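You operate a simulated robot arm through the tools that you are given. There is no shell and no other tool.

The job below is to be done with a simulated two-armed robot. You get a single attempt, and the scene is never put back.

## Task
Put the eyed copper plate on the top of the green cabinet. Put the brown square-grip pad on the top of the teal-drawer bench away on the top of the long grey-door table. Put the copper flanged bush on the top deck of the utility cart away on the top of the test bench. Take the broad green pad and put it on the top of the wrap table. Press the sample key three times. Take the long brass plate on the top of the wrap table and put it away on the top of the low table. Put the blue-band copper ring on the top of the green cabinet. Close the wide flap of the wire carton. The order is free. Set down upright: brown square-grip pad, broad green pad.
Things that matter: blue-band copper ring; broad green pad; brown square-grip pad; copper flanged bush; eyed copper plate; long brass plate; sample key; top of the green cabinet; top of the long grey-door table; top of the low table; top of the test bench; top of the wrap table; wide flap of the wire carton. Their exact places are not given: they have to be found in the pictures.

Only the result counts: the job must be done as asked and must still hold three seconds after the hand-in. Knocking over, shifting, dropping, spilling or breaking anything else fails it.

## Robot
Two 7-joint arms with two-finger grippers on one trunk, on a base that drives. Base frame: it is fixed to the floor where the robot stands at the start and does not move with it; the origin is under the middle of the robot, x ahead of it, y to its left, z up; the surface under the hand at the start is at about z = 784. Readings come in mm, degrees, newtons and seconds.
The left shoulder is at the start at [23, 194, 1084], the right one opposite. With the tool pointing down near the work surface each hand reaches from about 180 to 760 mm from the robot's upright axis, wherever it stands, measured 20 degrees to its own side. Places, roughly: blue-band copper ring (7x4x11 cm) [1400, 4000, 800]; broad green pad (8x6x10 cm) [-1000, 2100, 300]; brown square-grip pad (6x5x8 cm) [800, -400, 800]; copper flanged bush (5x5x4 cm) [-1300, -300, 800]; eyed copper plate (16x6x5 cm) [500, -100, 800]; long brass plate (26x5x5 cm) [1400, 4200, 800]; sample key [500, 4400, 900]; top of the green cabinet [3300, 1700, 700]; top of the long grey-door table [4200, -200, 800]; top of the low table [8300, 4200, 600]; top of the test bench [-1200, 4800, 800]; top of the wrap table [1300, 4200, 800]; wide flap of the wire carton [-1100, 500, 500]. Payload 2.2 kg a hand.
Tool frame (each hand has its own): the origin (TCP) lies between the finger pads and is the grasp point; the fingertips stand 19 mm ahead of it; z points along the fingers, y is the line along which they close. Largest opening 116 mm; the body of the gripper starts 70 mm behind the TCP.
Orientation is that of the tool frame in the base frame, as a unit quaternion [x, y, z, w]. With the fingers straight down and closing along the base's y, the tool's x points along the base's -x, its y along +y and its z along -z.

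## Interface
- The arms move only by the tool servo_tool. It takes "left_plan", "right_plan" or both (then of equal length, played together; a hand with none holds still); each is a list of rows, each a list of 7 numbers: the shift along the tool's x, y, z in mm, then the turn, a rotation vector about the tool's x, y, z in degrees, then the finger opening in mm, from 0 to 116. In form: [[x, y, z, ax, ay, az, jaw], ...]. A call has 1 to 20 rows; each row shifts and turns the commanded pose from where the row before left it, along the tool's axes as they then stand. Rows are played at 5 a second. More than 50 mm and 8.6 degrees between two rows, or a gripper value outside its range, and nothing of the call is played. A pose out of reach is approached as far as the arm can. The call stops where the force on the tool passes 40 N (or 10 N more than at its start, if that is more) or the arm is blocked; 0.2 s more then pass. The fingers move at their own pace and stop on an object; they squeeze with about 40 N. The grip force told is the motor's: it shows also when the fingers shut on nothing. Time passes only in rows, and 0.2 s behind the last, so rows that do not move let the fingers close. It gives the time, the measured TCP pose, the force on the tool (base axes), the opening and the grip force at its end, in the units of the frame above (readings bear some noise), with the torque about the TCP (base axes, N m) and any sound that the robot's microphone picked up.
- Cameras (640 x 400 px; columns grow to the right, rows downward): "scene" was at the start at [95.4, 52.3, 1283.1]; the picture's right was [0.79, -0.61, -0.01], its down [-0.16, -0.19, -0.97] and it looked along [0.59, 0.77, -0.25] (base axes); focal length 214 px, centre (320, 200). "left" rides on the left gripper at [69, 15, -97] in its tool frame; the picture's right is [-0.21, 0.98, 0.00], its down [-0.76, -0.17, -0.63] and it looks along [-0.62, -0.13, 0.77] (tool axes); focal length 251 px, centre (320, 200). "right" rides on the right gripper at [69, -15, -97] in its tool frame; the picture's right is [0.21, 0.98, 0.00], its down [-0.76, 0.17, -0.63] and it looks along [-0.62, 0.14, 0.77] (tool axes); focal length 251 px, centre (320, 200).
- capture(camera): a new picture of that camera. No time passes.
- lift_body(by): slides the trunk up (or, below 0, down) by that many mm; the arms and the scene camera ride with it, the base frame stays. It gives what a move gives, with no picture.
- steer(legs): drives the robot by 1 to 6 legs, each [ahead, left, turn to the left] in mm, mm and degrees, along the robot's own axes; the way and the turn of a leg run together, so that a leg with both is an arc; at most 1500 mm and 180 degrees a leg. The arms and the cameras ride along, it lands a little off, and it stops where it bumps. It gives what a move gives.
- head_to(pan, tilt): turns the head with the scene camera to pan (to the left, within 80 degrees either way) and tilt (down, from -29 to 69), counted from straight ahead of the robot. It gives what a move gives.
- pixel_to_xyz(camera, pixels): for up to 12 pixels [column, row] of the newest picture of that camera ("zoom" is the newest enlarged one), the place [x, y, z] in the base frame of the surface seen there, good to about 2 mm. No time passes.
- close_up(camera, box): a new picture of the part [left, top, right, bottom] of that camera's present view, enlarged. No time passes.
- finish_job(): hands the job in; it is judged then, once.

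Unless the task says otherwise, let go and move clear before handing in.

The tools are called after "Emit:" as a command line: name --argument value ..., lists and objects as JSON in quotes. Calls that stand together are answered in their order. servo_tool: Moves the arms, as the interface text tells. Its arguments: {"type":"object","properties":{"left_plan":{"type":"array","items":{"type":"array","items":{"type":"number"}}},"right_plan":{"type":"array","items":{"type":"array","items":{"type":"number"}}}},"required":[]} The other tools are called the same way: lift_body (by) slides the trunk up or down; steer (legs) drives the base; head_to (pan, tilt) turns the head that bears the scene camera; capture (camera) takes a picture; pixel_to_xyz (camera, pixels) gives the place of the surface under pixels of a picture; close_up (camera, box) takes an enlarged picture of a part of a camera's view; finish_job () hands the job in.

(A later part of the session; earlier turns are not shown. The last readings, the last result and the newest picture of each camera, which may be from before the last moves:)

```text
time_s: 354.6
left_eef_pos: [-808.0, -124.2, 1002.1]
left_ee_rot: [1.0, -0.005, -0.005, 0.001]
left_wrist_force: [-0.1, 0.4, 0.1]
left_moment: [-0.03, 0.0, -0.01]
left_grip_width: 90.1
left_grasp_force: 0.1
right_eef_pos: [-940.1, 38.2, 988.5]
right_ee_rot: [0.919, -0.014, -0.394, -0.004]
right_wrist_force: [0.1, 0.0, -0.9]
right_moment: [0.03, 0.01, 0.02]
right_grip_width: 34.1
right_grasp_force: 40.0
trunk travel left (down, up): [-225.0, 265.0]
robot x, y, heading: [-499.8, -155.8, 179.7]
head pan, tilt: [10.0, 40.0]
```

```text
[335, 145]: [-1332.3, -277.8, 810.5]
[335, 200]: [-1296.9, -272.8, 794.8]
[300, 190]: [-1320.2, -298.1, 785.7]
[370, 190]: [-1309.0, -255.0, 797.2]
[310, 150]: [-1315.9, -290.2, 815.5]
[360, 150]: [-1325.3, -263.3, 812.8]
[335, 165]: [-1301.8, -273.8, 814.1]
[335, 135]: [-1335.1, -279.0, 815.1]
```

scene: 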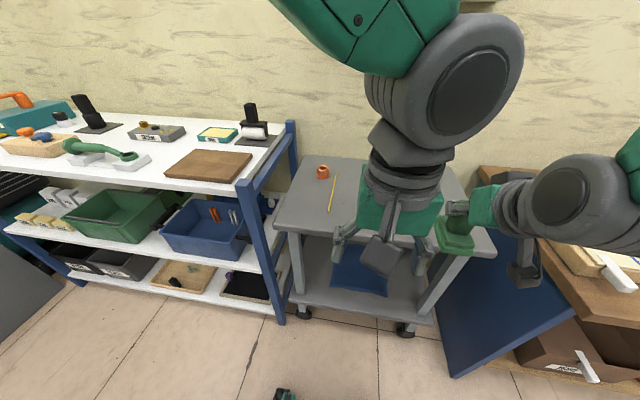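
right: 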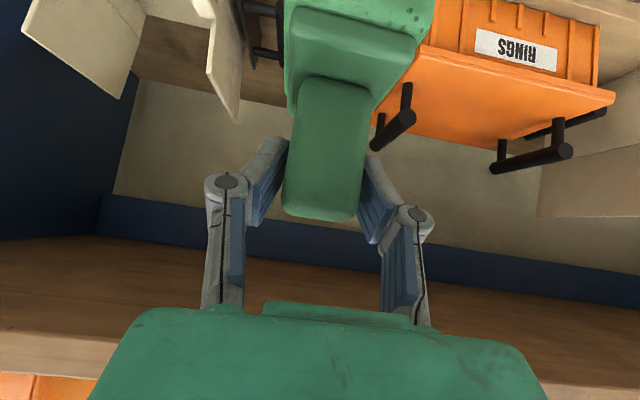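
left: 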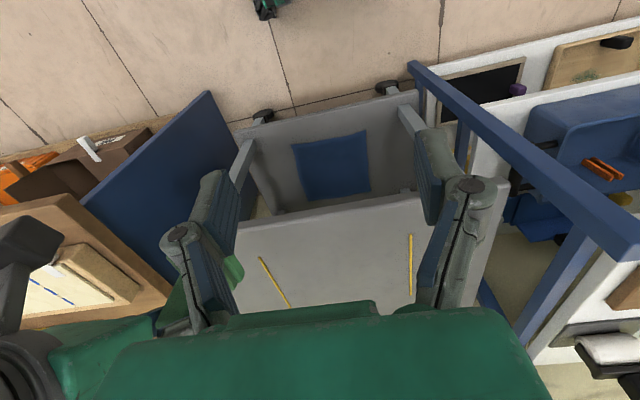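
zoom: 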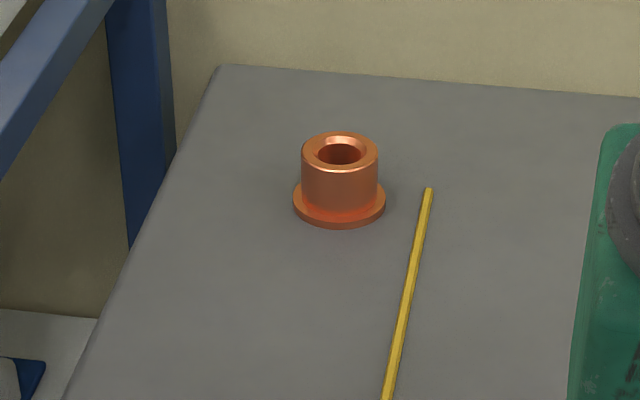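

Bush centre ≈(-1317,-275), body ~40 mm wide, top z 815, flange at z≈786; the rack rail is at y≈−428. I'll move to (-660,-90) for a straight reach with the left hand.

Emit:
steer --legs '[[160, -66, 0]]'

Emit:
servo_tool --left_plan '[[-20, 40, 0, 0, 0, 0, 90], [-20, 40, 0, 0, 0, 0, 90], [-20, 40, 0, 0, 0, 0, 90], [-45, 18, 0, 0, 0, 0, 90], [-45, 18, 0, 0, 0, 0, 90], [-45, 18, 0, 0, 0, 0, 90], [-45, 18, 0, 0, 0, 0, 90], [0, 0, 0, 0, 0, 0, 90], [0, 0, 0, 0, 0, 0, 90]]'

Emit:
capture --camera "left"

Emit:
capture --camera "scene"

```text
time_s: 356.1
left_eef_pos: [-969.2, -59.7, 1002.4]
left_ee_rot: [1.0, -0.004, -0.007, 0.0]
left_wrist_force: [0.4, -0.5, 0.4]
left_moment: [0.03, -0.01, -0.02]
left_grip_width: 89.9
left_grasp_force: 0.1
right_eef_pos: [-1099.0, 101.2, 988.2]
right_ee_rot: [0.919, -0.014, -0.394, -0.007]
right_wrist_force: [-1.4, -0.7, -1.3]
right_moment: [0.02, 0.03, -0.04]
right_grip_width: 34.3
right_grasp_force: 40.1
trunk travel left (down, up): [-225.0, 265.0]
robot x, y, heading: [-668.5, -91.3, 179.7]
head pan, tilt: [10.0, 40.0]
```

```text
time_s: 358.1
left_eef_pos: [-1208.3, -241.0, 1007.8]
left_ee_rot: [1.0, -0.004, -0.007, 0.003]
left_wrist_force: [0.4, 0.6, -0.1]
left_moment: [-0.01, -0.02, -0.01]
left_grip_width: 90.0
left_grasp_force: 0.1
right_eef_pos: [-1098.8, 110.2, 987.4]
right_ee_rot: [0.919, -0.015, -0.394, -0.001]
right_wrist_force: [0.5, 0.1, -1.9]
right_moment: [-0.03, -0.01, 0.02]
right_grip_width: 34.5
right_grasp_force: 40.5
trunk travel left (down, up): [-225.0, 265.0]
robot x, y, heading: [-661.3, -85.5, 179.9]
head pan, tilt: [10.0, 40.0]
```

```text
taken
```

left: 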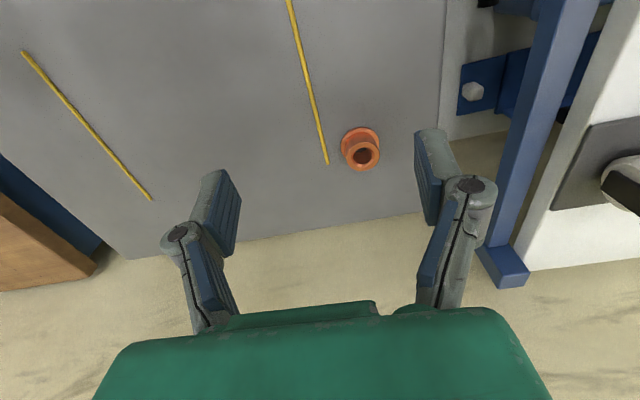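

```text
taken
```

scene: 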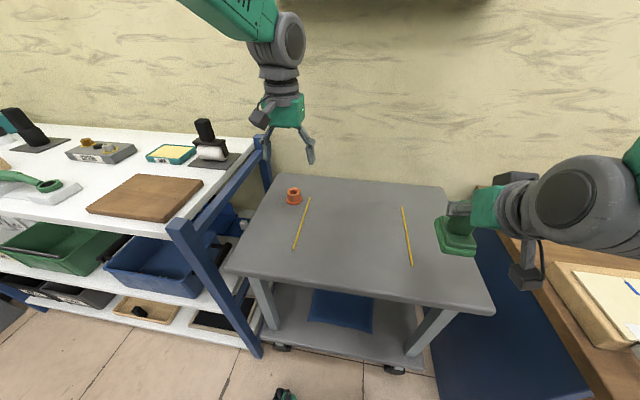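

Emit:
close_up --camera "left" --box '[312, 110, 408, 170]'

Emit:
pixel_to_xyz --camera "zoom" --pixels '[[195, 220], [450, 220], [340, 120], [340, 230], [250, 300], [450, 300], [370, 390], [360, 230], [260, 230], [90, 350]]'

```text
6.67 times, centred on (360, 140) of left
```

zoom: 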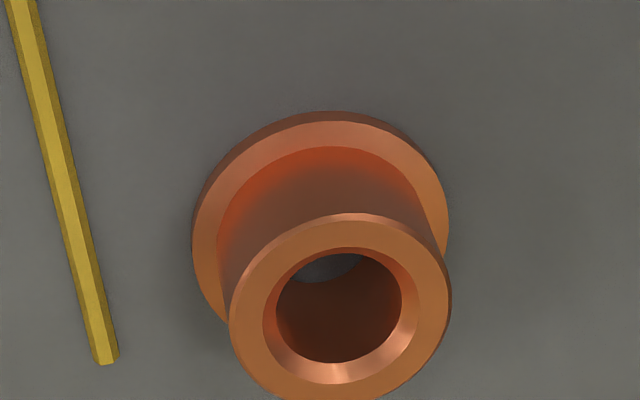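

```text
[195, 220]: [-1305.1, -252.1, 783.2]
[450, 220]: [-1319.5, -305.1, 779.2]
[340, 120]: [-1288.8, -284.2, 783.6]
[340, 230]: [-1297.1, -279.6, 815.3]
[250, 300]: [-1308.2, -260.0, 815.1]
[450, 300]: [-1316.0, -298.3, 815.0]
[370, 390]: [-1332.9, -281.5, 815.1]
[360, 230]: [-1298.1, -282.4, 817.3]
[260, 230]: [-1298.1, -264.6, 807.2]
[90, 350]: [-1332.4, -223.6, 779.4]
```

Bush top centre ≈(-1315,-279), 41 mm wide; a loose yellow rod lies 13 mm from where the finger will go, so I'll use an opening of 60. Moving above it first.

Emit:
servo_tool --left_plan '[[-36, 13, 10, 0, 0, 0, 60], [-36, 13, 20, 0, 0, 0, 60], [-35, 12, 25, 0, 0, 0, 60], [0, 0, 40, 0, 0, 0, 60], [0, 0, 40, 0, 0, 0, 60], [0, 0, 0, 0, 0, 0, 60], [0, 0, 0, 0, 0, 0, 60], [0, 0, 0, 0, 0, 0, 60]]'

Emit:
capture --camera "left"

```text
time_s: 359.9
left_eef_pos: [-1317.7, -283.6, 872.0]
left_ee_rot: [1.0, -0.003, -0.006, 0.002]
left_wrist_force: [0.0, 0.2, 0.7]
left_moment: [0.01, -0.03, -0.03]
left_grip_width: 60.0
left_grasp_force: 0.1
right_eef_pos: [-1099.2, 105.8, 988.9]
right_ee_rot: [0.919, -0.015, -0.394, -0.005]
right_wrist_force: [-0.5, 0.6, -0.4]
right_moment: [-0.03, 0.02, -0.02]
right_grip_width: 34.2
right_grasp_force: 40.0
trunk travel left (down, up): [-225.0, 265.0]
robot x, y, heading: [-664.4, -90.6, 179.9]
head pan, tilt: [10.0, 40.0]
```

```text
taken
```

left: 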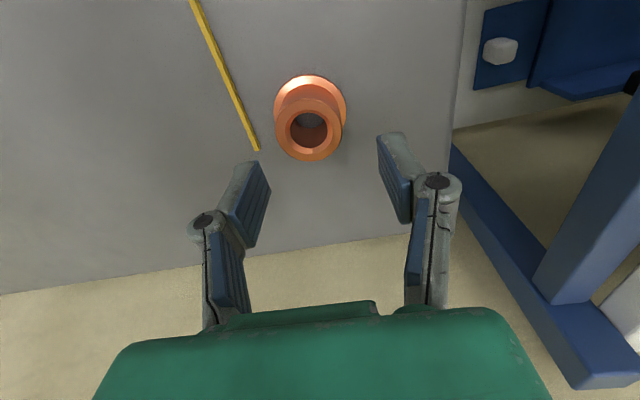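

Emit:
pixel_to_xyz --camera "left" --pixels '[[308, 100], [308, 158], [277, 128], [340, 130], [258, 148], [248, 125], [310, 80], [345, 100], [277, 100]]'

```text
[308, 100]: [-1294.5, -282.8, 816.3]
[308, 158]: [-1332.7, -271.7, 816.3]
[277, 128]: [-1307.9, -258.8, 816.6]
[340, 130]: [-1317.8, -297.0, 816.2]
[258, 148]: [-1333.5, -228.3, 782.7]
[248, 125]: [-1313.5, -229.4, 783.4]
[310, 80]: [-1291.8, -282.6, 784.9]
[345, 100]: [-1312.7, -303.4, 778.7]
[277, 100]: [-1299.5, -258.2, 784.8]
```

Centre confirmed (-1314,-278). Correcting 4–6 mm and descending to z≈807.

Emit:
servo_tool --left_plan '[[3.5, -5.5, 20, 0, 0, 0, 60], [0, 0, 25, 0, 0, 0, 60], [0, 0, 15, 0, 0, 0, 60], [0, 0, 4, 0, 0, 0, 60], [0, 0, 0, 0, 0, 0, 60], [0, 0, 0, 0, 0, 0, 60]]'

Emit:
capture --camera "left"

```text
time_s: 361.3
left_eef_pos: [-1315.1, -280.3, 809.5]
left_ee_rot: [1.0, -0.004, -0.008, 0.001]
left_wrist_force: [0.6, -0.2, -0.1]
left_moment: [-0.01, 0.0, 0.0]
left_grip_width: 59.8
left_grasp_force: 0.0
right_eef_pos: [-1098.2, 104.1, 989.9]
right_ee_rot: [0.919, -0.014, -0.394, -0.004]
right_wrist_force: [0.3, 0.3, -0.9]
right_moment: [0.0, -0.02, 0.03]
right_grip_width: 34.0
right_grasp_force: 40.1
trunk travel left (down, up): [-225.0, 265.0]
robot x, y, heading: [-663.8, -88.5, 179.9]
head pan, tilt: [10.0, 40.0]
```

```text
taken
```

left: 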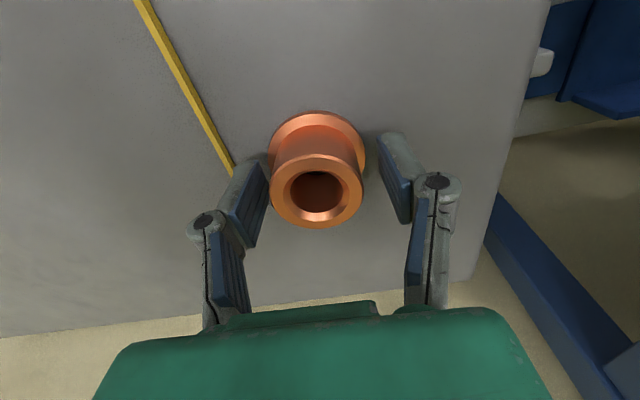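

Emit:
servo_tool --left_plan '[[0, -1, 2, 0, 0, 0, 60], [0, 0, 0, 0, 0, 0, 60], [0, 0, 0, 0, 0, 0, 20], [0, 0, 0, 0, 0, 0, 20], [0, 0, 0, 0, 0, 0, 20], [0, 0, 0, 0, 0, 0, 20], [0, 0, -4, 0, 0, 0, 20], [0, 0, -8, 0, 0, 0, 20], [0, 0, -15, 0, 0, 0, 20], [0, 0, -20, 0, 0, 0, 20], [0, 0, 0, 0, 0, 0, 20], [0, 0, 0, 0, 0, 0, 20]]'

Emit:
capture --camera "left"

```text
time_s: 363.9
left_eef_pos: [-1312.9, -279.0, 854.7]
left_ee_rot: [1.0, -0.003, -0.008, 0.002]
left_wrist_force: [0.2, -0.7, -2.9]
left_moment: [0.02, -0.01, 0.03]
left_grip_width: 43.0
left_grasp_force: 39.8
right_eef_pos: [-1097.8, 103.4, 989.5]
right_ee_rot: [0.919, -0.014, -0.394, -0.004]
right_wrist_force: [0.8, -0.5, -2.2]
right_moment: [0.01, 0.0, -0.02]
right_grip_width: 34.1
right_grasp_force: 39.5
trunk travel left (down, up): [-225.0, 265.0]
robot x, y, heading: [-660.9, -87.3, 179.9]
head pan, tilt: [10.0, 40.0]
```

```text
taken
```

left: 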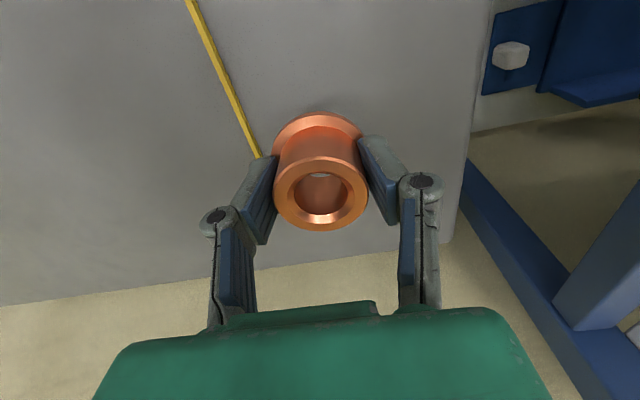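

Bush is held (43 mm). Raising and drawing it back, then backing away from the cart.

Emit:
servo_tool --left_plan '[[0, 0, -40, 0, 0, 0, 20], [0, 0, -40, 0, 0, 0, 20], [0, 0, -40, 0, 0, 0, 20], [0, 0, -30, 0, 0, 0, 20], [45, -10, 0, 0, 0, 0, 20], [45, -10, 0, 0, 0, 0, 20], [45, -10, 0, 0, 0, 0, 20], [40, -10, 0, 0, 0, 0, 20], [0, 0, 0, 0, 0, 0, 20]]'

Emit:
steer --legs '[[-600, 0, 0]]'

Emit:
capture --camera "scene"

```text
time_s: 365.9
left_eef_pos: [-1137.8, -239.5, 1001.1]
left_ee_rot: [1.0, -0.003, -0.008, 0.002]
left_wrist_force: [-1.2, -0.5, -2.6]
left_moment: [0.01, -0.01, 0.02]
left_grip_width: 43.2
left_grasp_force: 39.8
right_eef_pos: [-1099.2, 103.2, 988.0]
right_ee_rot: [0.92, -0.014, -0.393, -0.004]
right_wrist_force: [0.7, 0.4, -1.2]
right_moment: [0.0, 0.04, -0.01]
right_grip_width: 34.2
right_grasp_force: 40.1
trunk travel left (down, up): [-225.0, 265.0]
robot x, y, heading: [-665.4, -88.6, 179.9]
head pan, tilt: [10.0, 40.0]
```

```text
time_s: 369.3
left_eef_pos: [-530.9, -240.6, 1003.0]
left_ee_rot: [1.0, -0.002, -0.008, 0.002]
left_wrist_force: [-0.8, 0.2, -1.1]
left_moment: [0.0, 0.01, 0.01]
left_grip_width: 42.9
left_grasp_force: 40.0
right_eef_pos: [-493.5, 102.3, 988.9]
right_ee_rot: [0.919, -0.012, -0.394, -0.003]
right_wrist_force: [-0.3, 0.6, -0.6]
right_moment: [-0.01, 0.01, 0.02]
right_grip_width: 34.2
right_grasp_force: 40.0
trunk travel left (down, up): [-225.0, 265.0]
robot x, y, heading: [-54.4, -90.4, -179.8]
head pan, tilt: [10.0, 40.0]
```

```text
taken
```

scene: 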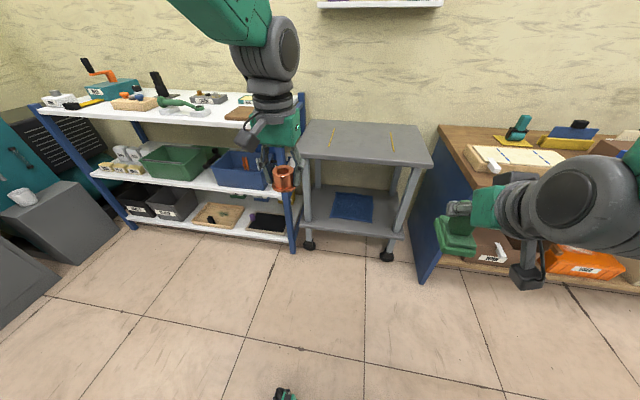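

Now to the wrap table with both pieces. I'll keep heading 180 and strafe/reverse along the known free route to its east side.

Emit:
steer --legs '[[0, -1500, 0], [0, -1490, 0]]'

Emit:
steer --legs '[[-1100, 0, 0], [-1090, 0, 0], [0, -1180, 0]]'

Emit:
head_to --pan 0 --tilt 40

Emit:
capture --camera "scene"

```text
time_s: 383.7
left_eef_pos: [-559.7, 2751.4, 1005.3]
left_ee_rot: [1.0, 0.005, -0.008, 0.002]
left_wrist_force: [-0.2, 0.1, -1.7]
left_moment: [0.03, -0.01, -0.01]
left_grip_width: 42.8
left_grasp_force: 40.3
right_eef_pos: [-525.6, 3094.6, 990.0]
right_ee_rot: [0.919, -0.006, -0.395, 0.0]
right_wrist_force: [0.1, -0.9, -1.6]
right_moment: [-0.04, 0.01, 0.01]
right_grip_width: 34.0
right_grasp_force: 39.9
trunk travel left (down, up): [-225.0, 265.0]
robot x, y, heading: [-88.6, 2910.4, -179.0]
head pan, tilt: [10.0, 40.0]
```

```text
time_s: 400.2
left_eef_pos: [1621.9, 3966.6, 1004.9]
left_ee_rot: [1.0, 0.003, -0.009, 0.001]
left_wrist_force: [0.9, 0.0, -2.2]
left_moment: [0.01, 0.0, -0.01]
left_grip_width: 43.0
left_grasp_force: 39.7
right_eef_pos: [1655.8, 4310.2, 990.9]
right_ee_rot: [0.918, -0.007, -0.396, -0.002]
right_wrist_force: [-1.2, 0.2, -1.8]
right_moment: [0.02, -0.01, -0.02]
right_grip_width: 33.9
right_grasp_force: 39.6
trunk travel left (down, up): [-225.0, 265.0]
robot x, y, heading: [2088.5, 4129.2, -179.4]
head pan, tilt: [10.0, 40.0]
```

```text
time_s: 400.9
left_eef_pos: [1623.6, 3968.1, 1005.5]
left_ee_rot: [1.0, 0.003, -0.01, 0.002]
left_wrist_force: [-0.8, -0.5, -1.4]
left_moment: [0.0, 0.0, 0.0]
left_grip_width: 42.8
left_grasp_force: 40.2
right_eef_pos: [1657.1, 4312.7, 991.9]
right_ee_rot: [0.918, -0.007, -0.397, -0.001]
right_wrist_force: [0.8, -0.4, 0.2]
right_moment: [0.03, 0.03, -0.01]
right_grip_width: 34.3
right_grasp_force: 40.2
trunk travel left (down, up): [-225.0, 265.0]
robot x, y, heading: [2089.7, 4127.4, -179.4]
head pan, tilt: [0.0, 40.0]
```

```text
taken
```

scene: 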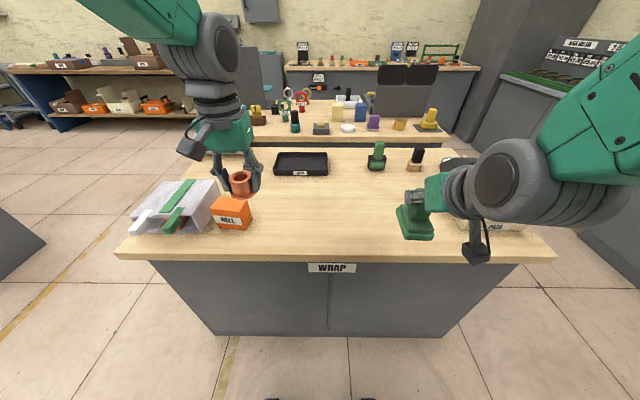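

At the wrap table again; its middle front is free. I'll move 90 mm closer and measure the space for the pad.

Emit:
steer --legs '[[90, 0, 0]]'

Emit:
capture --camera "right"

Emit:
capture --camera "scene"

Emit:
pixel_to_xyz --camera "scene" --pixels '[[320, 230], [360, 230], [320, 200], [370, 200], [250, 215], [330, 175], [380, 165], [420, 170], [320, 260], [390, 245]]'

```text
time_s: 402.0
left_eef_pos: [1532.9, 3964.2, 1005.9]
left_ee_rot: [1.0, 0.004, -0.009, 0.001]
left_wrist_force: [-0.2, -0.7, -1.8]
left_moment: [0.01, -0.03, 0.04]
left_grip_width: 43.0
left_grasp_force: 40.1
right_eef_pos: [1565.3, 4309.2, 992.4]
right_ee_rot: [0.918, -0.008, -0.397, -0.002]
right_wrist_force: [-0.8, -0.6, -1.1]
right_moment: [0.04, -0.02, 0.01]
right_grip_width: 34.5
right_grasp_force: 39.3
trunk travel left (down, up): [-225.0, 265.0]
robot x, y, heading: [1995.5, 4123.8, -179.3]
head pan, tilt: [0.0, 40.0]
```

```text
taken
```

right: 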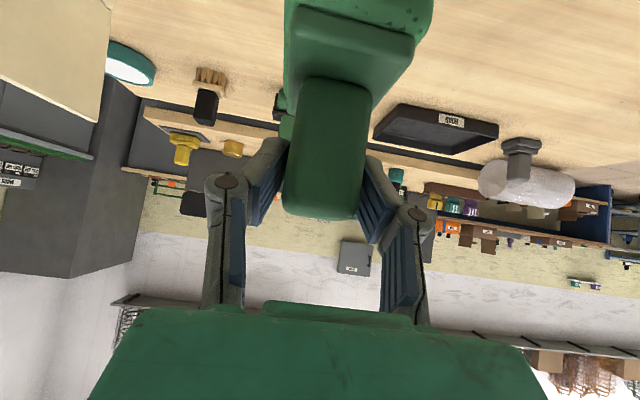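

```text
taken
```

scene: 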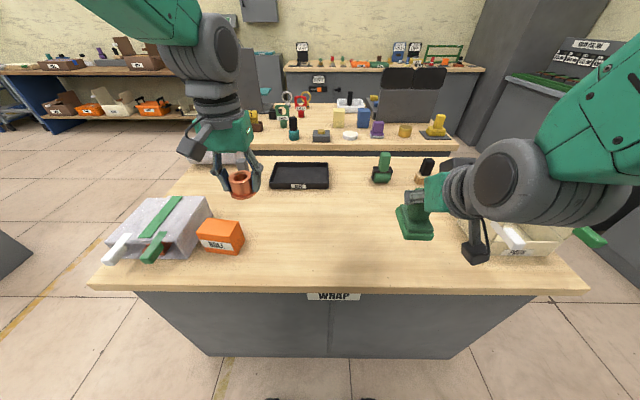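

```text
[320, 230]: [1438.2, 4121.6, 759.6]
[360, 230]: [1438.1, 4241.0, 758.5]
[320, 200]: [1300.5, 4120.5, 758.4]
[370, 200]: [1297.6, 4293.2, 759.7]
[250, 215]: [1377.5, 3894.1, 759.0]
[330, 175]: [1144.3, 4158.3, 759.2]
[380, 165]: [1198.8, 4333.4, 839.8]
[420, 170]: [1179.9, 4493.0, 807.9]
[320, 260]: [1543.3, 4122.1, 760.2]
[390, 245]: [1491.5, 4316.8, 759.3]
```

The spot (1430,4180) is free. Moving the pad there, about 14 mm above contact (expected TCP z≈836).

Emit:
servo_tool --right_plan '[[1.85, 21.5, 32.6, 0, 0, 0, 10], [1.85, 21.5, 32.6, 0, 0, 0, 10], [1.85, 21.5, 32.6, 0, 0, 0, 10], [1.85, 21.5, 32.6, 0, 0, 0, 10], [1.85, 21.5, 32.6, 0, 0, 0, 10], [1.85, 21.5, 32.6, 0, 1.3, 0, 10], [0, 0, 0, 0, 0, 0, 10], [0, 0, 0, 0, 0, 0, 10], [0, 0, 0, 0, 0, 0, 10]]'

Emit:
capture --camera "right"

Emit:
close_up --camera "scene" --box '[280, 160, 440, 260]'

```text
time_s: 404.0
left_eef_pos: [1535.4, 3964.8, 1007.6]
left_ee_rot: [1.0, 0.003, -0.012, 0.001]
left_wrist_force: [-0.8, -0.2, -1.5]
left_moment: [0.0, -0.02, 0.0]
left_grip_width: 43.1
left_grasp_force: 40.0
right_eef_pos: [1422.7, 4197.8, 859.7]
right_ee_rot: [0.922, -0.04, -0.385, 0.013]
right_wrist_force: [0.2, 0.9, -0.9]
right_moment: [0.03, 0.03, 0.01]
right_grip_width: 34.2
right_grasp_force: 39.7
trunk travel left (down, up): [-225.0, 265.0]
robot x, y, heading: [1998.5, 4124.6, -179.4]
head pan, tilt: [0.0, 40.0]
```

```text
taken
```

right: 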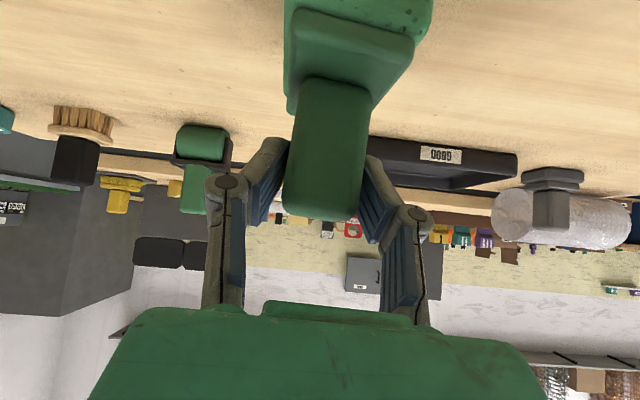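

```text
4.00 times, centred on (360, 210) of scene
```

zoom: 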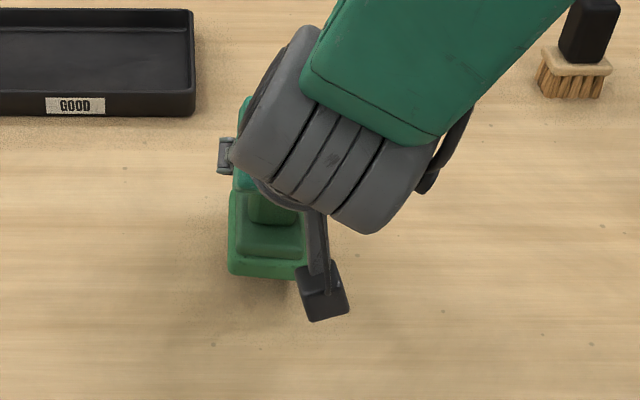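

The right arm couldn't fully reach inward (hand rolled ~3°). I'll shift it 40 mm back to its own side so that the orientation recovers.

Emit:
servo_tool --right_plan '[[0, -20, 0, 0, 0, 0, 10], [0, -20, 0, 0, 0, 0, 10], [0, 0, 0, 0, 0, 0, 10], [0, 0, 0, 0, 0, 0, 10], [0, 0, 0, 0, 0, 0, 10]]'

```text
time_s: 405.2
left_eef_pos: [1536.4, 3964.6, 1006.7]
left_ee_rot: [1.0, 0.004, -0.012, 0.001]
left_wrist_force: [0.0, -0.1, -1.8]
left_moment: [-0.01, -0.01, -0.02]
left_grip_width: 43.2
left_grasp_force: 40.1
right_eef_pos: [1432.3, 4221.5, 850.2]
right_ee_rot: [0.922, -0.008, -0.387, -0.002]
right_wrist_force: [0.6, 0.4, -1.7]
right_moment: [-0.01, 0.02, 0.0]
right_grip_width: 33.9
right_grasp_force: 40.4
trunk travel left (down, up): [-225.0, 265.0]
robot x, y, heading: [1998.4, 4127.9, -179.1]
head pan, tilt: [0.0, 40.0]
```

Orientation is restored. Lowering in small vertical steps.

Emit:
servo_tool --right_plan '[[4.3, 0, 4.2, 0, 0, 0, 10], [2.8, 0, 2.8, 0, 0, 0, 10], [1.4, 0, 1.4, 0, 0, 0, 10], [0, 0, 0, 0, 0, 0, 10], [0, 0, 0, 0, 0, 0, 10]]'

```text
time_s: 406.4
left_eef_pos: [1536.4, 3964.7, 1006.4]
left_ee_rot: [1.0, 0.004, -0.011, 0.001]
left_wrist_force: [-0.1, 0.0, -1.8]
left_moment: [0.0, -0.02, 0.02]
left_grip_width: 43.0
left_grasp_force: 40.4
right_eef_pos: [1433.7, 4221.6, 838.6]
right_ee_rot: [0.922, -0.007, -0.387, -0.002]
right_wrist_force: [0.4, -0.1, 0.0]
right_moment: [-0.02, 0.0, 0.01]
right_grip_width: 33.9
right_grasp_force: 39.9
trunk travel left (down, up): [-225.0, 265.0]
robot x, y, heading: [1997.9, 4122.0, -179.3]
head pan, tilt: [0.0, 40.0]
```

Emit:
servo_tool --right_plan '[[1, 0, 1, 0, 0, 0, 10], [0.7, 0, 0.7, 0, 0, 0, 10], [0, 0, 0, 0, 0, 0, 10], [0, 0, 0, 0, 0, 0, 10]]'

Emit:
close_up --camera "scene" --box '[290, 165, 450, 265]'

```text
time_s: 407.4
left_eef_pos: [1536.6, 3964.3, 1007.0]
left_ee_rot: [1.0, 0.003, -0.012, 0.0]
left_wrist_force: [-1.1, -0.1, -1.4]
left_moment: [0.02, -0.01, 0.03]
left_grip_width: 43.0
left_grasp_force: 40.2
right_eef_pos: [1434.0, 4221.5, 837.5]
right_ee_rot: [0.922, -0.007, -0.388, -0.001]
right_wrist_force: [-0.2, 0.7, 4.7]
right_moment: [0.25, -0.28, 0.02]
right_grip_width: 34.1
right_grasp_force: 40.5
trunk travel left (down, up): [-225.0, 265.0]
robot x, y, heading: [1998.5, 4123.9, -179.4]
head pan, tilt: [0.0, 40.0]
```

```text
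4.00 times, centred on (370, 215) of scene
```

zoom: 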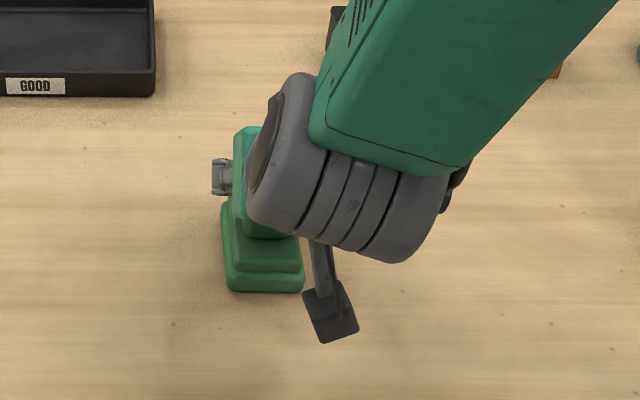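

Contact made (≈6 N). A hair more, then open and withdraw along the tool axis.

Emit:
servo_tool --right_plan '[[0.5, 0, 0.5, 0, 0, 0, 10], [0, 0, 0, 0, 0, 0, 10], [0, 0, 0, 0, 0, 0, 36], [0, 0, 0, 0, 0, 0, 44], [0, 0, 0, 0, 0, 0, 60], [0, 0, 0, 0, 0, 0, 70], [0, 0, 0, 0, 0, 0, 70]]'

Emit:
capture --camera "right"

```text
time_s: 409.0
left_eef_pos: [1535.6, 3963.8, 1005.5]
left_ee_rot: [1.0, 0.003, -0.012, 0.001]
left_wrist_force: [0.0, -0.8, -2.1]
left_moment: [-0.03, 0.01, -0.03]
left_grip_width: 43.1
left_grasp_force: 39.6
right_eef_pos: [1433.3, 4221.3, 836.0]
right_ee_rot: [0.923, -0.007, -0.386, 0.0]
right_wrist_force: [0.1, 0.9, -0.1]
right_moment: [0.02, 0.01, -0.03]
right_grip_width: 69.8
right_grasp_force: 0.0
trunk travel left (down, up): [-225.0, 265.0]
robot x, y, heading: [2002.0, 4125.5, -179.2]
head pan, tilt: [0.0, 40.0]
```

```text
taken
```

right: 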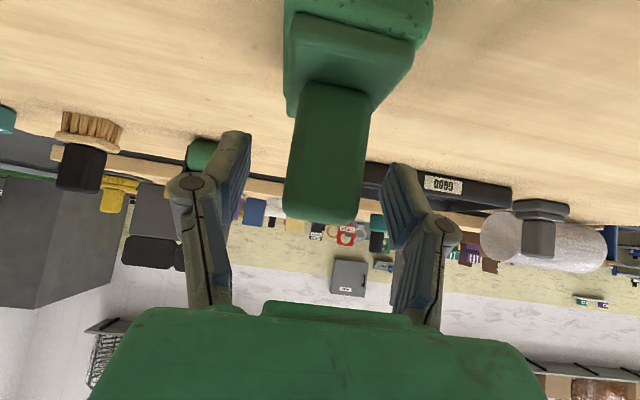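

The pad stands free. Withdrawing along the tool axis and levelling the hand.

Emit:
servo_tool --right_plan '[[0, 0, -15, 0, 0, 0, 70], [0, 0, -30, 0, 0, 0, 70], [0, 0, -40, 0, 0, 0, 70], [0, 0, -40, 0, 0, 0, 70], [0, 0, -40, 0, 0, 0, 70], [0, -10, -20, 0, 7.6, 0, 70], [0, -10, -20, 0, 7.6, 0, 70], [0, -10, -20, 0, 7.6, 0, 70], [0, 0, -10, 0, 7.6, 0, 70], [0, 0, 0, 0, 7.6, 0, 70], [0, 0, 0, 0, 7.6, 0, 70], [0, 0, 0, 0, 0, 0, 70]]'

Emit:
capture --camera "scene"

Emit:
close_up --camera "scene" --box '[290, 145, 450, 245]'

```text
time_s: 411.6
left_eef_pos: [1536.8, 3965.8, 1006.7]
left_ee_rot: [1.0, 0.004, -0.011, 0.002]
left_wrist_force: [0.6, -0.3, -1.8]
left_moment: [-0.03, -0.03, 0.0]
left_grip_width: 43.0
left_grasp_force: 39.9
right_eef_pos: [1573.8, 4243.2, 1000.0]
right_ee_rot: [0.996, -0.018, -0.087, -0.003]
right_wrist_force: [0.1, 0.5, 0.3]
right_moment: [0.0, -0.03, 0.01]
right_grip_width: 70.3
right_grasp_force: 0.0
right hand out of reach, approached as far as the arm can: row 7, 8
trunk travel left (down, up): [-225.0, 265.0]
robot x, y, heading: [1997.0, 4120.0, -179.3]
head pan, tilt: [0.0, 40.0]
```

```text
taken
```

scene: 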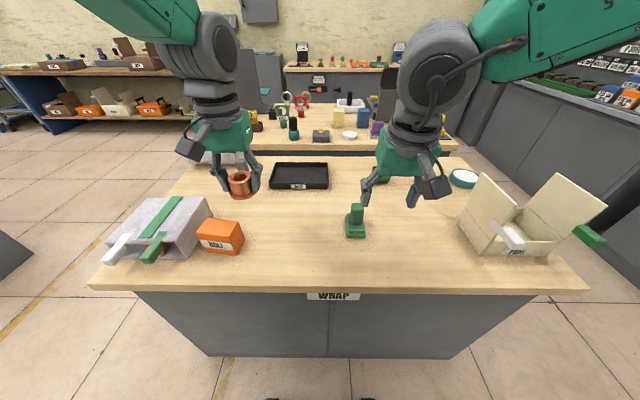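

```text
4.00 times, centred on (370, 195) of scene
```

zoom: 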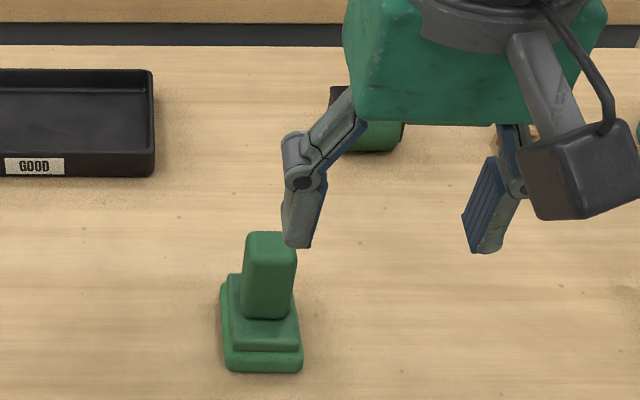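

The green pad stands upright on the wrap table. Next the sample key: I'll level the right hand and enlarge the far table.

Emit:
servo_tool --right_plan '[[10, -10, 0, 0, 5, 0, 70], [10, -10, 0, 0, 5, 0, 70], [0, 0, 0, 0, 0, 0, 70]]'

Emit:
close_up --camera "scene" --box '[230, 70, 470, 170]'

Emit:
pixel_to_xyz --camera "scene" --pixels '[[320, 133], [349, 134], [362, 113], [337, 118], [400, 95], [300, 130], [288, 110], [438, 125], [350, 102], [270, 120]]'

```text
time_s: 412.4
left_eef_pos: [1536.0, 3967.4, 1006.7]
left_ee_rot: [1.0, 0.004, -0.012, 0.001]
left_wrist_force: [-0.4, 0.4, -0.8]
left_moment: [0.04, -0.02, 0.01]
left_grip_width: 43.1
left_grasp_force: 39.6
right_eef_pos: [1593.0, 4262.9, 994.8]
right_ee_rot: [1.0, -0.017, 0.001, -0.002]
right_wrist_force: [0.2, 0.4, -0.3]
right_moment: [-0.01, -0.01, 0.0]
right_grip_width: 69.6
right_grasp_force: 0.1
trunk travel left (down, up): [-225.0, 265.0]
robot x, y, heading: [2001.7, 4123.0, -179.5]
head pan, tilt: [0.0, 40.0]
```

```text
2.67 times, centred on (350, 120) of scene
```

zoom: 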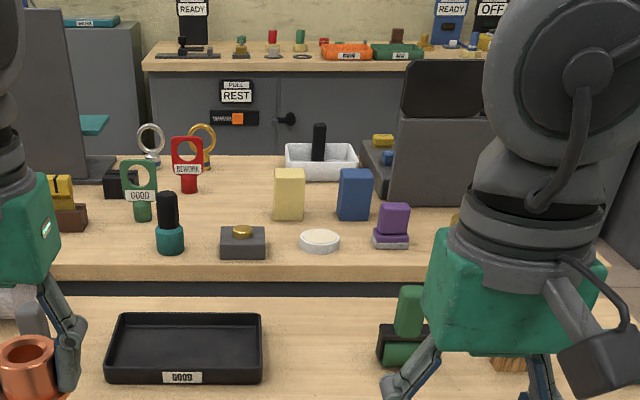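

```text
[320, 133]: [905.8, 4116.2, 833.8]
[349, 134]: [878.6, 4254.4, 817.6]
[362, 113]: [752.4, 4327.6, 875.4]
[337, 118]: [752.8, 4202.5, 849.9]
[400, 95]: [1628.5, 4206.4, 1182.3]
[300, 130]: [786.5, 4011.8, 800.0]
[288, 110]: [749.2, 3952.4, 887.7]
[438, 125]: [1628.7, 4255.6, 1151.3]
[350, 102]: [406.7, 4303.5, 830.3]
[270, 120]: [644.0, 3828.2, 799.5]
```

The far table has a grey console near (500,4400) facing west, likely holding the sample key. I'll drive round to the table's west side.

Emit:
steer --legs '[[-130, 0, 0], [0, 1190, 0], [1050, 0, -0.5], [1050, 0, 0]]'

Emit:
head_to --pan -30 --tilt 20

Emit:
capture --camera "scene"

Emit:
head_to --pan -75 --tilt 25

Emit:
capture --camera "scene"

```text
time_s: 429.4
left_eef_pos: [-424.0, 2771.1, 1006.9]
left_ee_rot: [1.0, 0.0, -0.011, 0.003]
left_wrist_force: [-1.5, -0.1, -1.5]
left_moment: [-0.02, 0.0, -0.02]
left_grip_width: 43.1
left_grasp_force: 40.3
right_eef_pos: [-363.0, 3065.7, 996.5]
right_ee_rot: [1.0, -0.021, 0.0, -0.002]
right_wrist_force: [-0.2, 0.3, -0.2]
right_moment: [0.0, -0.01, 0.01]
right_grip_width: 69.8
right_grasp_force: 0.1
trunk travel left (down, up): [-225.0, 265.0]
robot x, y, heading: [44.5, 2928.5, -179.6]
head pan, tilt: [0.0, 40.0]
```

```text
time_s: 430.3
left_eef_pos: [-419.8, 2771.5, 1008.5]
left_ee_rot: [1.0, -0.001, -0.013, 0.002]
left_wrist_force: [0.6, -0.6, -0.7]
left_moment: [0.02, -0.05, 0.0]
left_grip_width: 42.8
left_grasp_force: 40.4
right_eef_pos: [-360.8, 3066.7, 996.9]
right_ee_rot: [1.0, -0.021, -0.002, -0.003]
right_wrist_force: [-0.2, -0.3, -0.9]
right_moment: [0.01, 0.02, 0.0]
right_grip_width: 70.0
right_grasp_force: 0.1
trunk travel left (down, up): [-225.0, 265.0]
robot x, y, heading: [40.8, 2924.6, -179.8]
head pan, tilt: [-30.0, 20.0]
```

```text
taken
```

scene: 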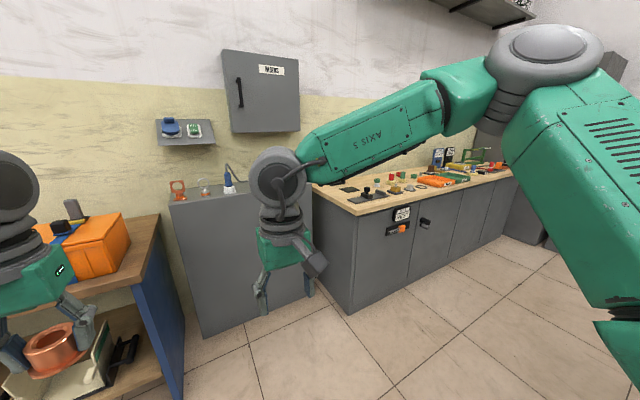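

```text
time_s: 431.4
left_eef_pos: [-419.1, 2772.2, 1008.4]
left_ee_rot: [1.0, 0.0, -0.012, 0.002]
left_wrist_force: [-0.3, -0.9, -1.8]
left_moment: [-0.04, 0.05, 0.01]
left_grip_width: 42.9
left_grasp_force: 40.2
right_eef_pos: [-362.6, 3067.5, 997.4]
right_ee_rot: [1.0, -0.021, -0.002, -0.001]
right_wrist_force: [0.4, -0.5, -0.3]
right_moment: [0.02, -0.02, 0.0]
right_grip_width: 69.8
right_grasp_force: 0.1
trunk travel left (down, up): [-225.0, 265.0]
robot x, y, heading: [39.7, 2927.8, -179.4]
head pan, tilt: [-75.0, 25.0]
```

```text
taken
```

scene: 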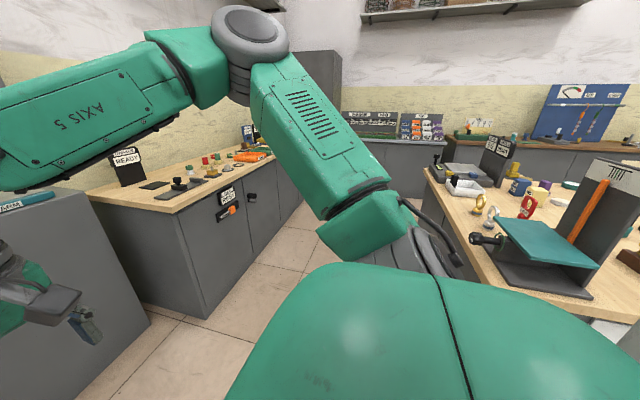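

Emit:
close_up --camera "scene" --box '[420, 110, 580, 210]'

Emit:
pixel_to_xyz --camera "zoom" --pixels '[[280, 130], [330, 130], [230, 200], [200, 270], [90, 200], [60, 260], [180, 310], [70, 300], [250, 230], [40, 300]]'

Emit:
pixel_to_xyz --camera "scene" --pixels '[[185, 210], [200, 315], [275, 180], [130, 195], [300, 215], [437, 185], [480, 250], [300, 260]]'

```text
4.00 times, centred on (500, 160) of scene
```

zoom: 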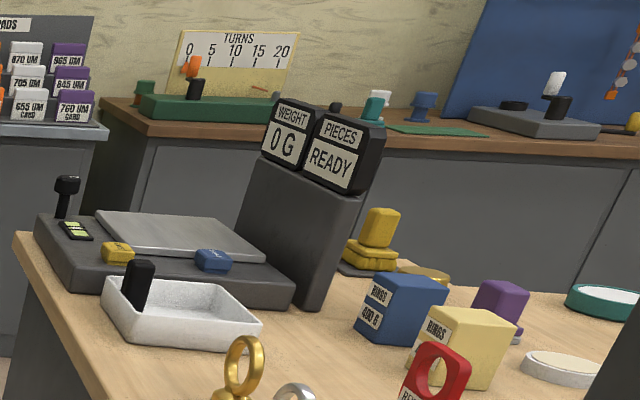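

```text
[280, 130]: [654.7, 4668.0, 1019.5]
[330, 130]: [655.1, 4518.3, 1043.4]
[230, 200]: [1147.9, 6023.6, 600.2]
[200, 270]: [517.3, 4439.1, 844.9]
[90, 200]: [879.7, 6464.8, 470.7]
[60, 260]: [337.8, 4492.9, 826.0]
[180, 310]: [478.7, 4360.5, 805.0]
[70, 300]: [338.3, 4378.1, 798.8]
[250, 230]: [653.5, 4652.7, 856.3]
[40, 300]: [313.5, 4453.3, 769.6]
```

```text
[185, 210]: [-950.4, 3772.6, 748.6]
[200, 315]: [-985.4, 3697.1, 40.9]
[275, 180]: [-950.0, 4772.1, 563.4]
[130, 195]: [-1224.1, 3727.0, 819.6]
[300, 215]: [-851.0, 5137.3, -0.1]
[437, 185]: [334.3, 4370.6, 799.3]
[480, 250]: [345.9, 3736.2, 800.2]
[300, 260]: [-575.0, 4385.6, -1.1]
```

It's a counting scale at the table's west end with a yellow and a blue key. I'll drive into the corridor, turn to face it and read the key labels.

Emit:
steer --legs '[[370, 0, 0], [0, -1500, -0.5], [0, 0, -180]]'

Emit:
head_to --pan 0 --tilt 35

Emit:
capture --camera "scene"

```text
time_s: 448.2
left_eef_pos: [126.7, 4577.4, 1007.0]
left_ee_rot: [-0.001, 1.0, 0.002, 0.012]
left_wrist_force: [0.3, 0.3, -2.7]
left_moment: [0.0, 0.02, 0.01]
left_grip_width: 43.1
left_grasp_force: 40.1
right_eef_pos: [68.5, 4281.8, 996.9]
right_ee_rot: [0.021, 1.0, -0.002, 0.002]
right_wrist_force: [0.6, -0.2, -0.4]
right_moment: [-0.02, -0.01, 0.0]
right_grip_width: 69.6
right_grasp_force: 0.0
trunk travel left (down, up): [-225.0, 265.0]
robot x, y, heading: [-335.9, 4426.1, 0.4]
head pan, tilt: [-75.0, 25.0]
```

```text
time_s: 449.6
left_eef_pos: [124.3, 4578.1, 1008.7]
left_ee_rot: [0.0, 1.0, 0.002, 0.013]
left_wrist_force: [0.9, 0.9, -1.7]
left_moment: [-0.03, 0.01, -0.02]
left_grip_width: 42.9
left_grasp_force: 40.5
right_eef_pos: [64.4, 4282.5, 998.1]
right_ee_rot: [0.021, 1.0, -0.002, 0.002]
right_wrist_force: [-0.7, -0.9, 0.2]
right_moment: [0.0, -0.05, 0.02]
right_grip_width: 70.0
right_grasp_force: 0.0
trunk travel left (down, up): [-225.0, 265.0]
robot x, y, heading: [-334.0, 4425.1, 0.4]
head pan, tilt: [0.0, 35.0]
```

```text
taken
```

scene: 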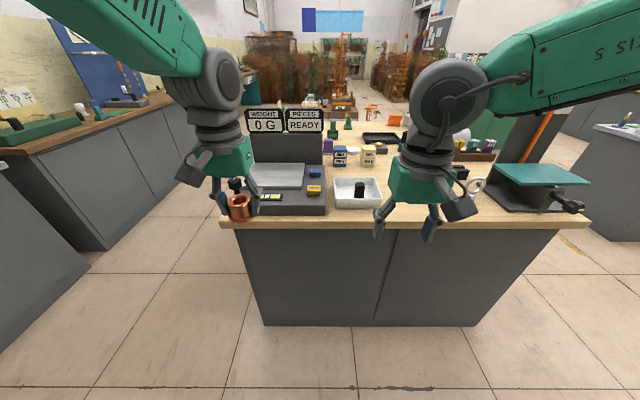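

Emit:
close_up --camera "scene" --box '[240, 155, 344, 220]'

Emit:
pixel_to_xyz --camera "zoom" --pixels '[[450, 215], [460, 100], [450, 200], [450, 230], [425, 215], [480, 215], [430, 100], [490, 105], [170, 250], [350, 280], [300, 100]]'

```text
6.15 times, centred on (292, 188) of scene
```

zoom: 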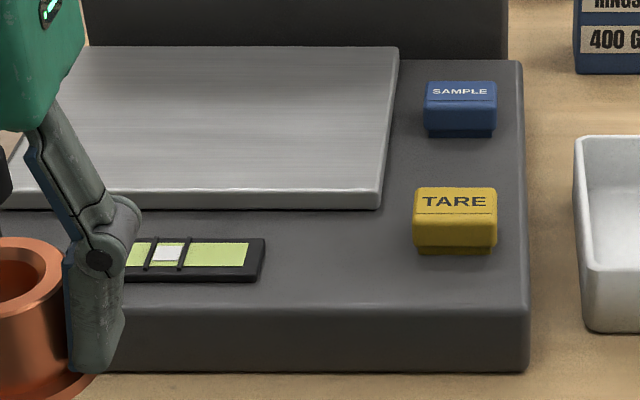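

```text
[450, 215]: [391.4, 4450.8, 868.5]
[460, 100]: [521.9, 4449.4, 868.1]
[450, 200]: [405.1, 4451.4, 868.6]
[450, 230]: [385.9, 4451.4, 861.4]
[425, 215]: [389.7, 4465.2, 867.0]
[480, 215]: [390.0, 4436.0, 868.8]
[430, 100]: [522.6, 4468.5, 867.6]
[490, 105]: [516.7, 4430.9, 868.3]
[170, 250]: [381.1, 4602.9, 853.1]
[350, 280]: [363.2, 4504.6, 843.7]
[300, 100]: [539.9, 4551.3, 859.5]
```

The blue key is labelled SAMPLE (top centre ≈(525,4450), z 868); the yellow one is TARE. I'll tuck the left hand back and up, close the right hand's fingers, and drive up to the table.

Emit:
servo_tool --left_plan '[[30, 10, -20, 0, 0, 0, 20], [30, 10, -20, 0, 0, 0, 20], [30, 10, -20, 0, 0, 0, 20], [30, 10, -20, 0, 0, 0, 20], [0, 0, 0, 0, 0, 0, 20]]' --right_plan '[[0, 0, 0, 0, 0, 0, 40], [0, 0, 0, 0, 0, 0, 0], [0, 0, 0, 0, 0, 0, 0], [0, 0, 0, 0, 0, 0, 0], [0, 0, 0, 0, 0, 0, 0]]'

Emit:
steer --legs '[[270, 100, 0]]'

Emit:
capture --camera "right"

Emit:
capture --camera "scene"

```text
time_s: 450.8
left_eef_pos: [1.4, 4617.6, 1085.4]
left_ee_rot: [-0.001, 1.0, 0.001, 0.014]
left_wrist_force: [0.4, 0.1, -1.6]
left_moment: [-0.01, 0.03, 0.01]
left_grip_width: 42.9
left_grasp_force: 40.0
right_eef_pos: [66.4, 4283.4, 997.7]
right_ee_rot: [0.021, 1.0, -0.002, 0.002]
right_wrist_force: [0.1, 0.6, -0.4]
right_moment: [0.0, 0.0, 0.0]
right_grip_width: 0.0
right_grasp_force: 28.5
trunk travel left (down, up): [-225.0, 265.0]
robot x, y, heading: [-332.7, 4421.1, 0.1]
head pan, tilt: [0.0, 35.0]
```

```text
time_s: 452.8
left_eef_pos: [270.8, 4708.9, 1086.6]
left_ee_rot: [0.0, 1.0, 0.005, 0.013]
left_wrist_force: [-0.1, -0.9, -1.3]
left_moment: [0.03, 0.01, 0.03]
left_grip_width: 43.2
left_grasp_force: 40.0
right_eef_pos: [335.9, 4374.2, 998.2]
right_ee_rot: [0.022, 1.0, 0.001, 0.002]
right_wrist_force: [0.2, 0.2, -0.6]
right_moment: [0.05, 0.01, 0.01]
right_grip_width: 0.0
right_grasp_force: 28.1
trunk travel left (down, up): [-225.0, 265.0]
robot x, y, heading: [-63.2, 4521.6, 0.4]
head pan, tilt: [0.0, 35.0]
```

```text
taken
```

right: 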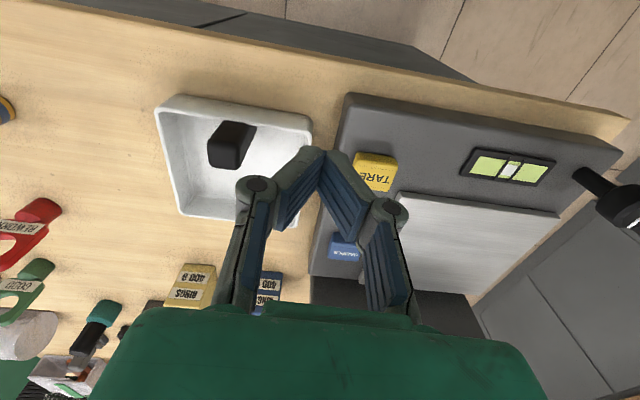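

```text
taken
```

scene: 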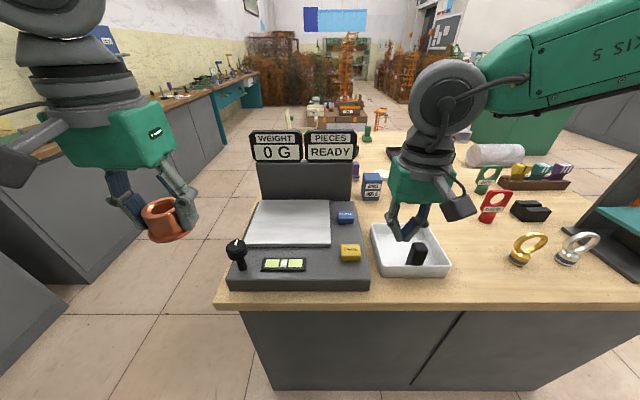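

Emit:
close_up --camera "scene" --box '[313, 196, 377, 236]'

Emit:
pixel_to_xyz --camera "zoom" --pixels '[[320, 190], [250, 190], [400, 190], [320, 150], [320, 240], [320, 170], [320, 210]]'

```text
10.00 times, centred on (345, 216) of scene
```

zoom: 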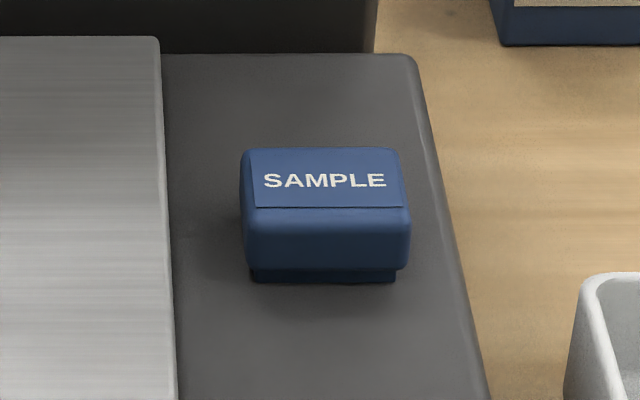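

```text
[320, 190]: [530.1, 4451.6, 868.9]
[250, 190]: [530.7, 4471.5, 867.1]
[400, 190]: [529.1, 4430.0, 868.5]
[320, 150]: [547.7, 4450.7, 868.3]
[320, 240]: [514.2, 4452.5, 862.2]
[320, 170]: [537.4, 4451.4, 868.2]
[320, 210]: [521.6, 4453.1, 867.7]
```

Key top centre (532,4451), z≈868.5. Moving the closed fingers above it.

Emit:
servo_tool --right_plan '[[-38.5, 17.1, 0, 0, 0, 0, 0], [-38.5, 17.1, 0, 0, 0, 0, 0], [-38.5, 17.1, 0, 0, 0, 0, 0], [-38.5, 17.1, 0, 0, 0, 0, 0], [-38.5, 17.1, 0, 0, 0, 0, 0], [0, 0, 40, 0, 0, 0, 0], [0, 0, 35, 0, 0, 0, 0], [0, 0, 0, 0, 0, 0, 0], [0, 0, 0, 0, 0, 0, 0], [0, 0, 0, 0, 0, 0, 0]]'

Emit:
capture --camera "right"

Emit:
close_up --camera "scene" --box '[240, 110, 400, 210]'

```text
time_s: 455.0
left_eef_pos: [270.2, 4721.8, 1086.1]
left_ee_rot: [0.0, 1.0, 0.001, 0.015]
left_wrist_force: [-0.3, 0.1, -1.2]
left_moment: [0.0, 0.03, 0.0]
left_grip_width: 43.2
left_grasp_force: 40.1
right_eef_pos: [529.1, 4463.5, 924.6]
right_ee_rot: [0.022, 1.0, -0.004, 0.003]
right_wrist_force: [1.0, 0.0, 0.0]
right_moment: [0.0, 0.0, 0.0]
right_grip_width: 0.1
right_grasp_force: 28.3
trunk travel left (down, up): [-225.0, 265.0]
robot x, y, heading: [-62.3, 4521.7, 0.2]
head pan, tilt: [0.0, 35.0]
```

```text
taken
```

right: 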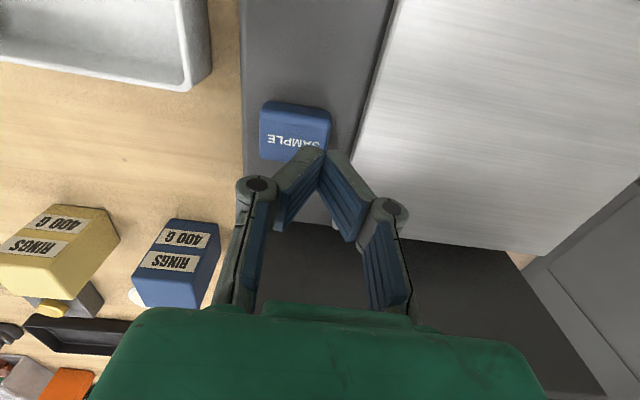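

```text
4.00 times, centred on (320, 160) of scene
```

zoom: 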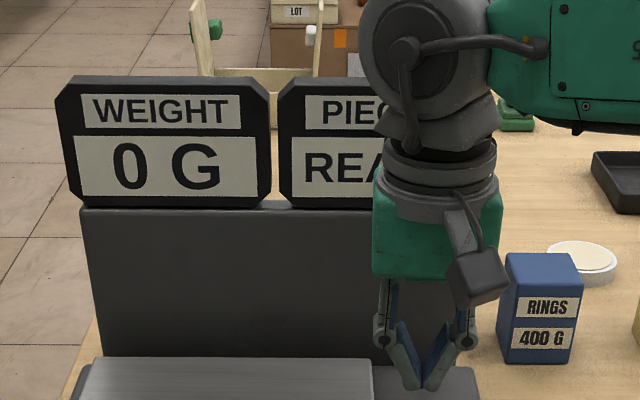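

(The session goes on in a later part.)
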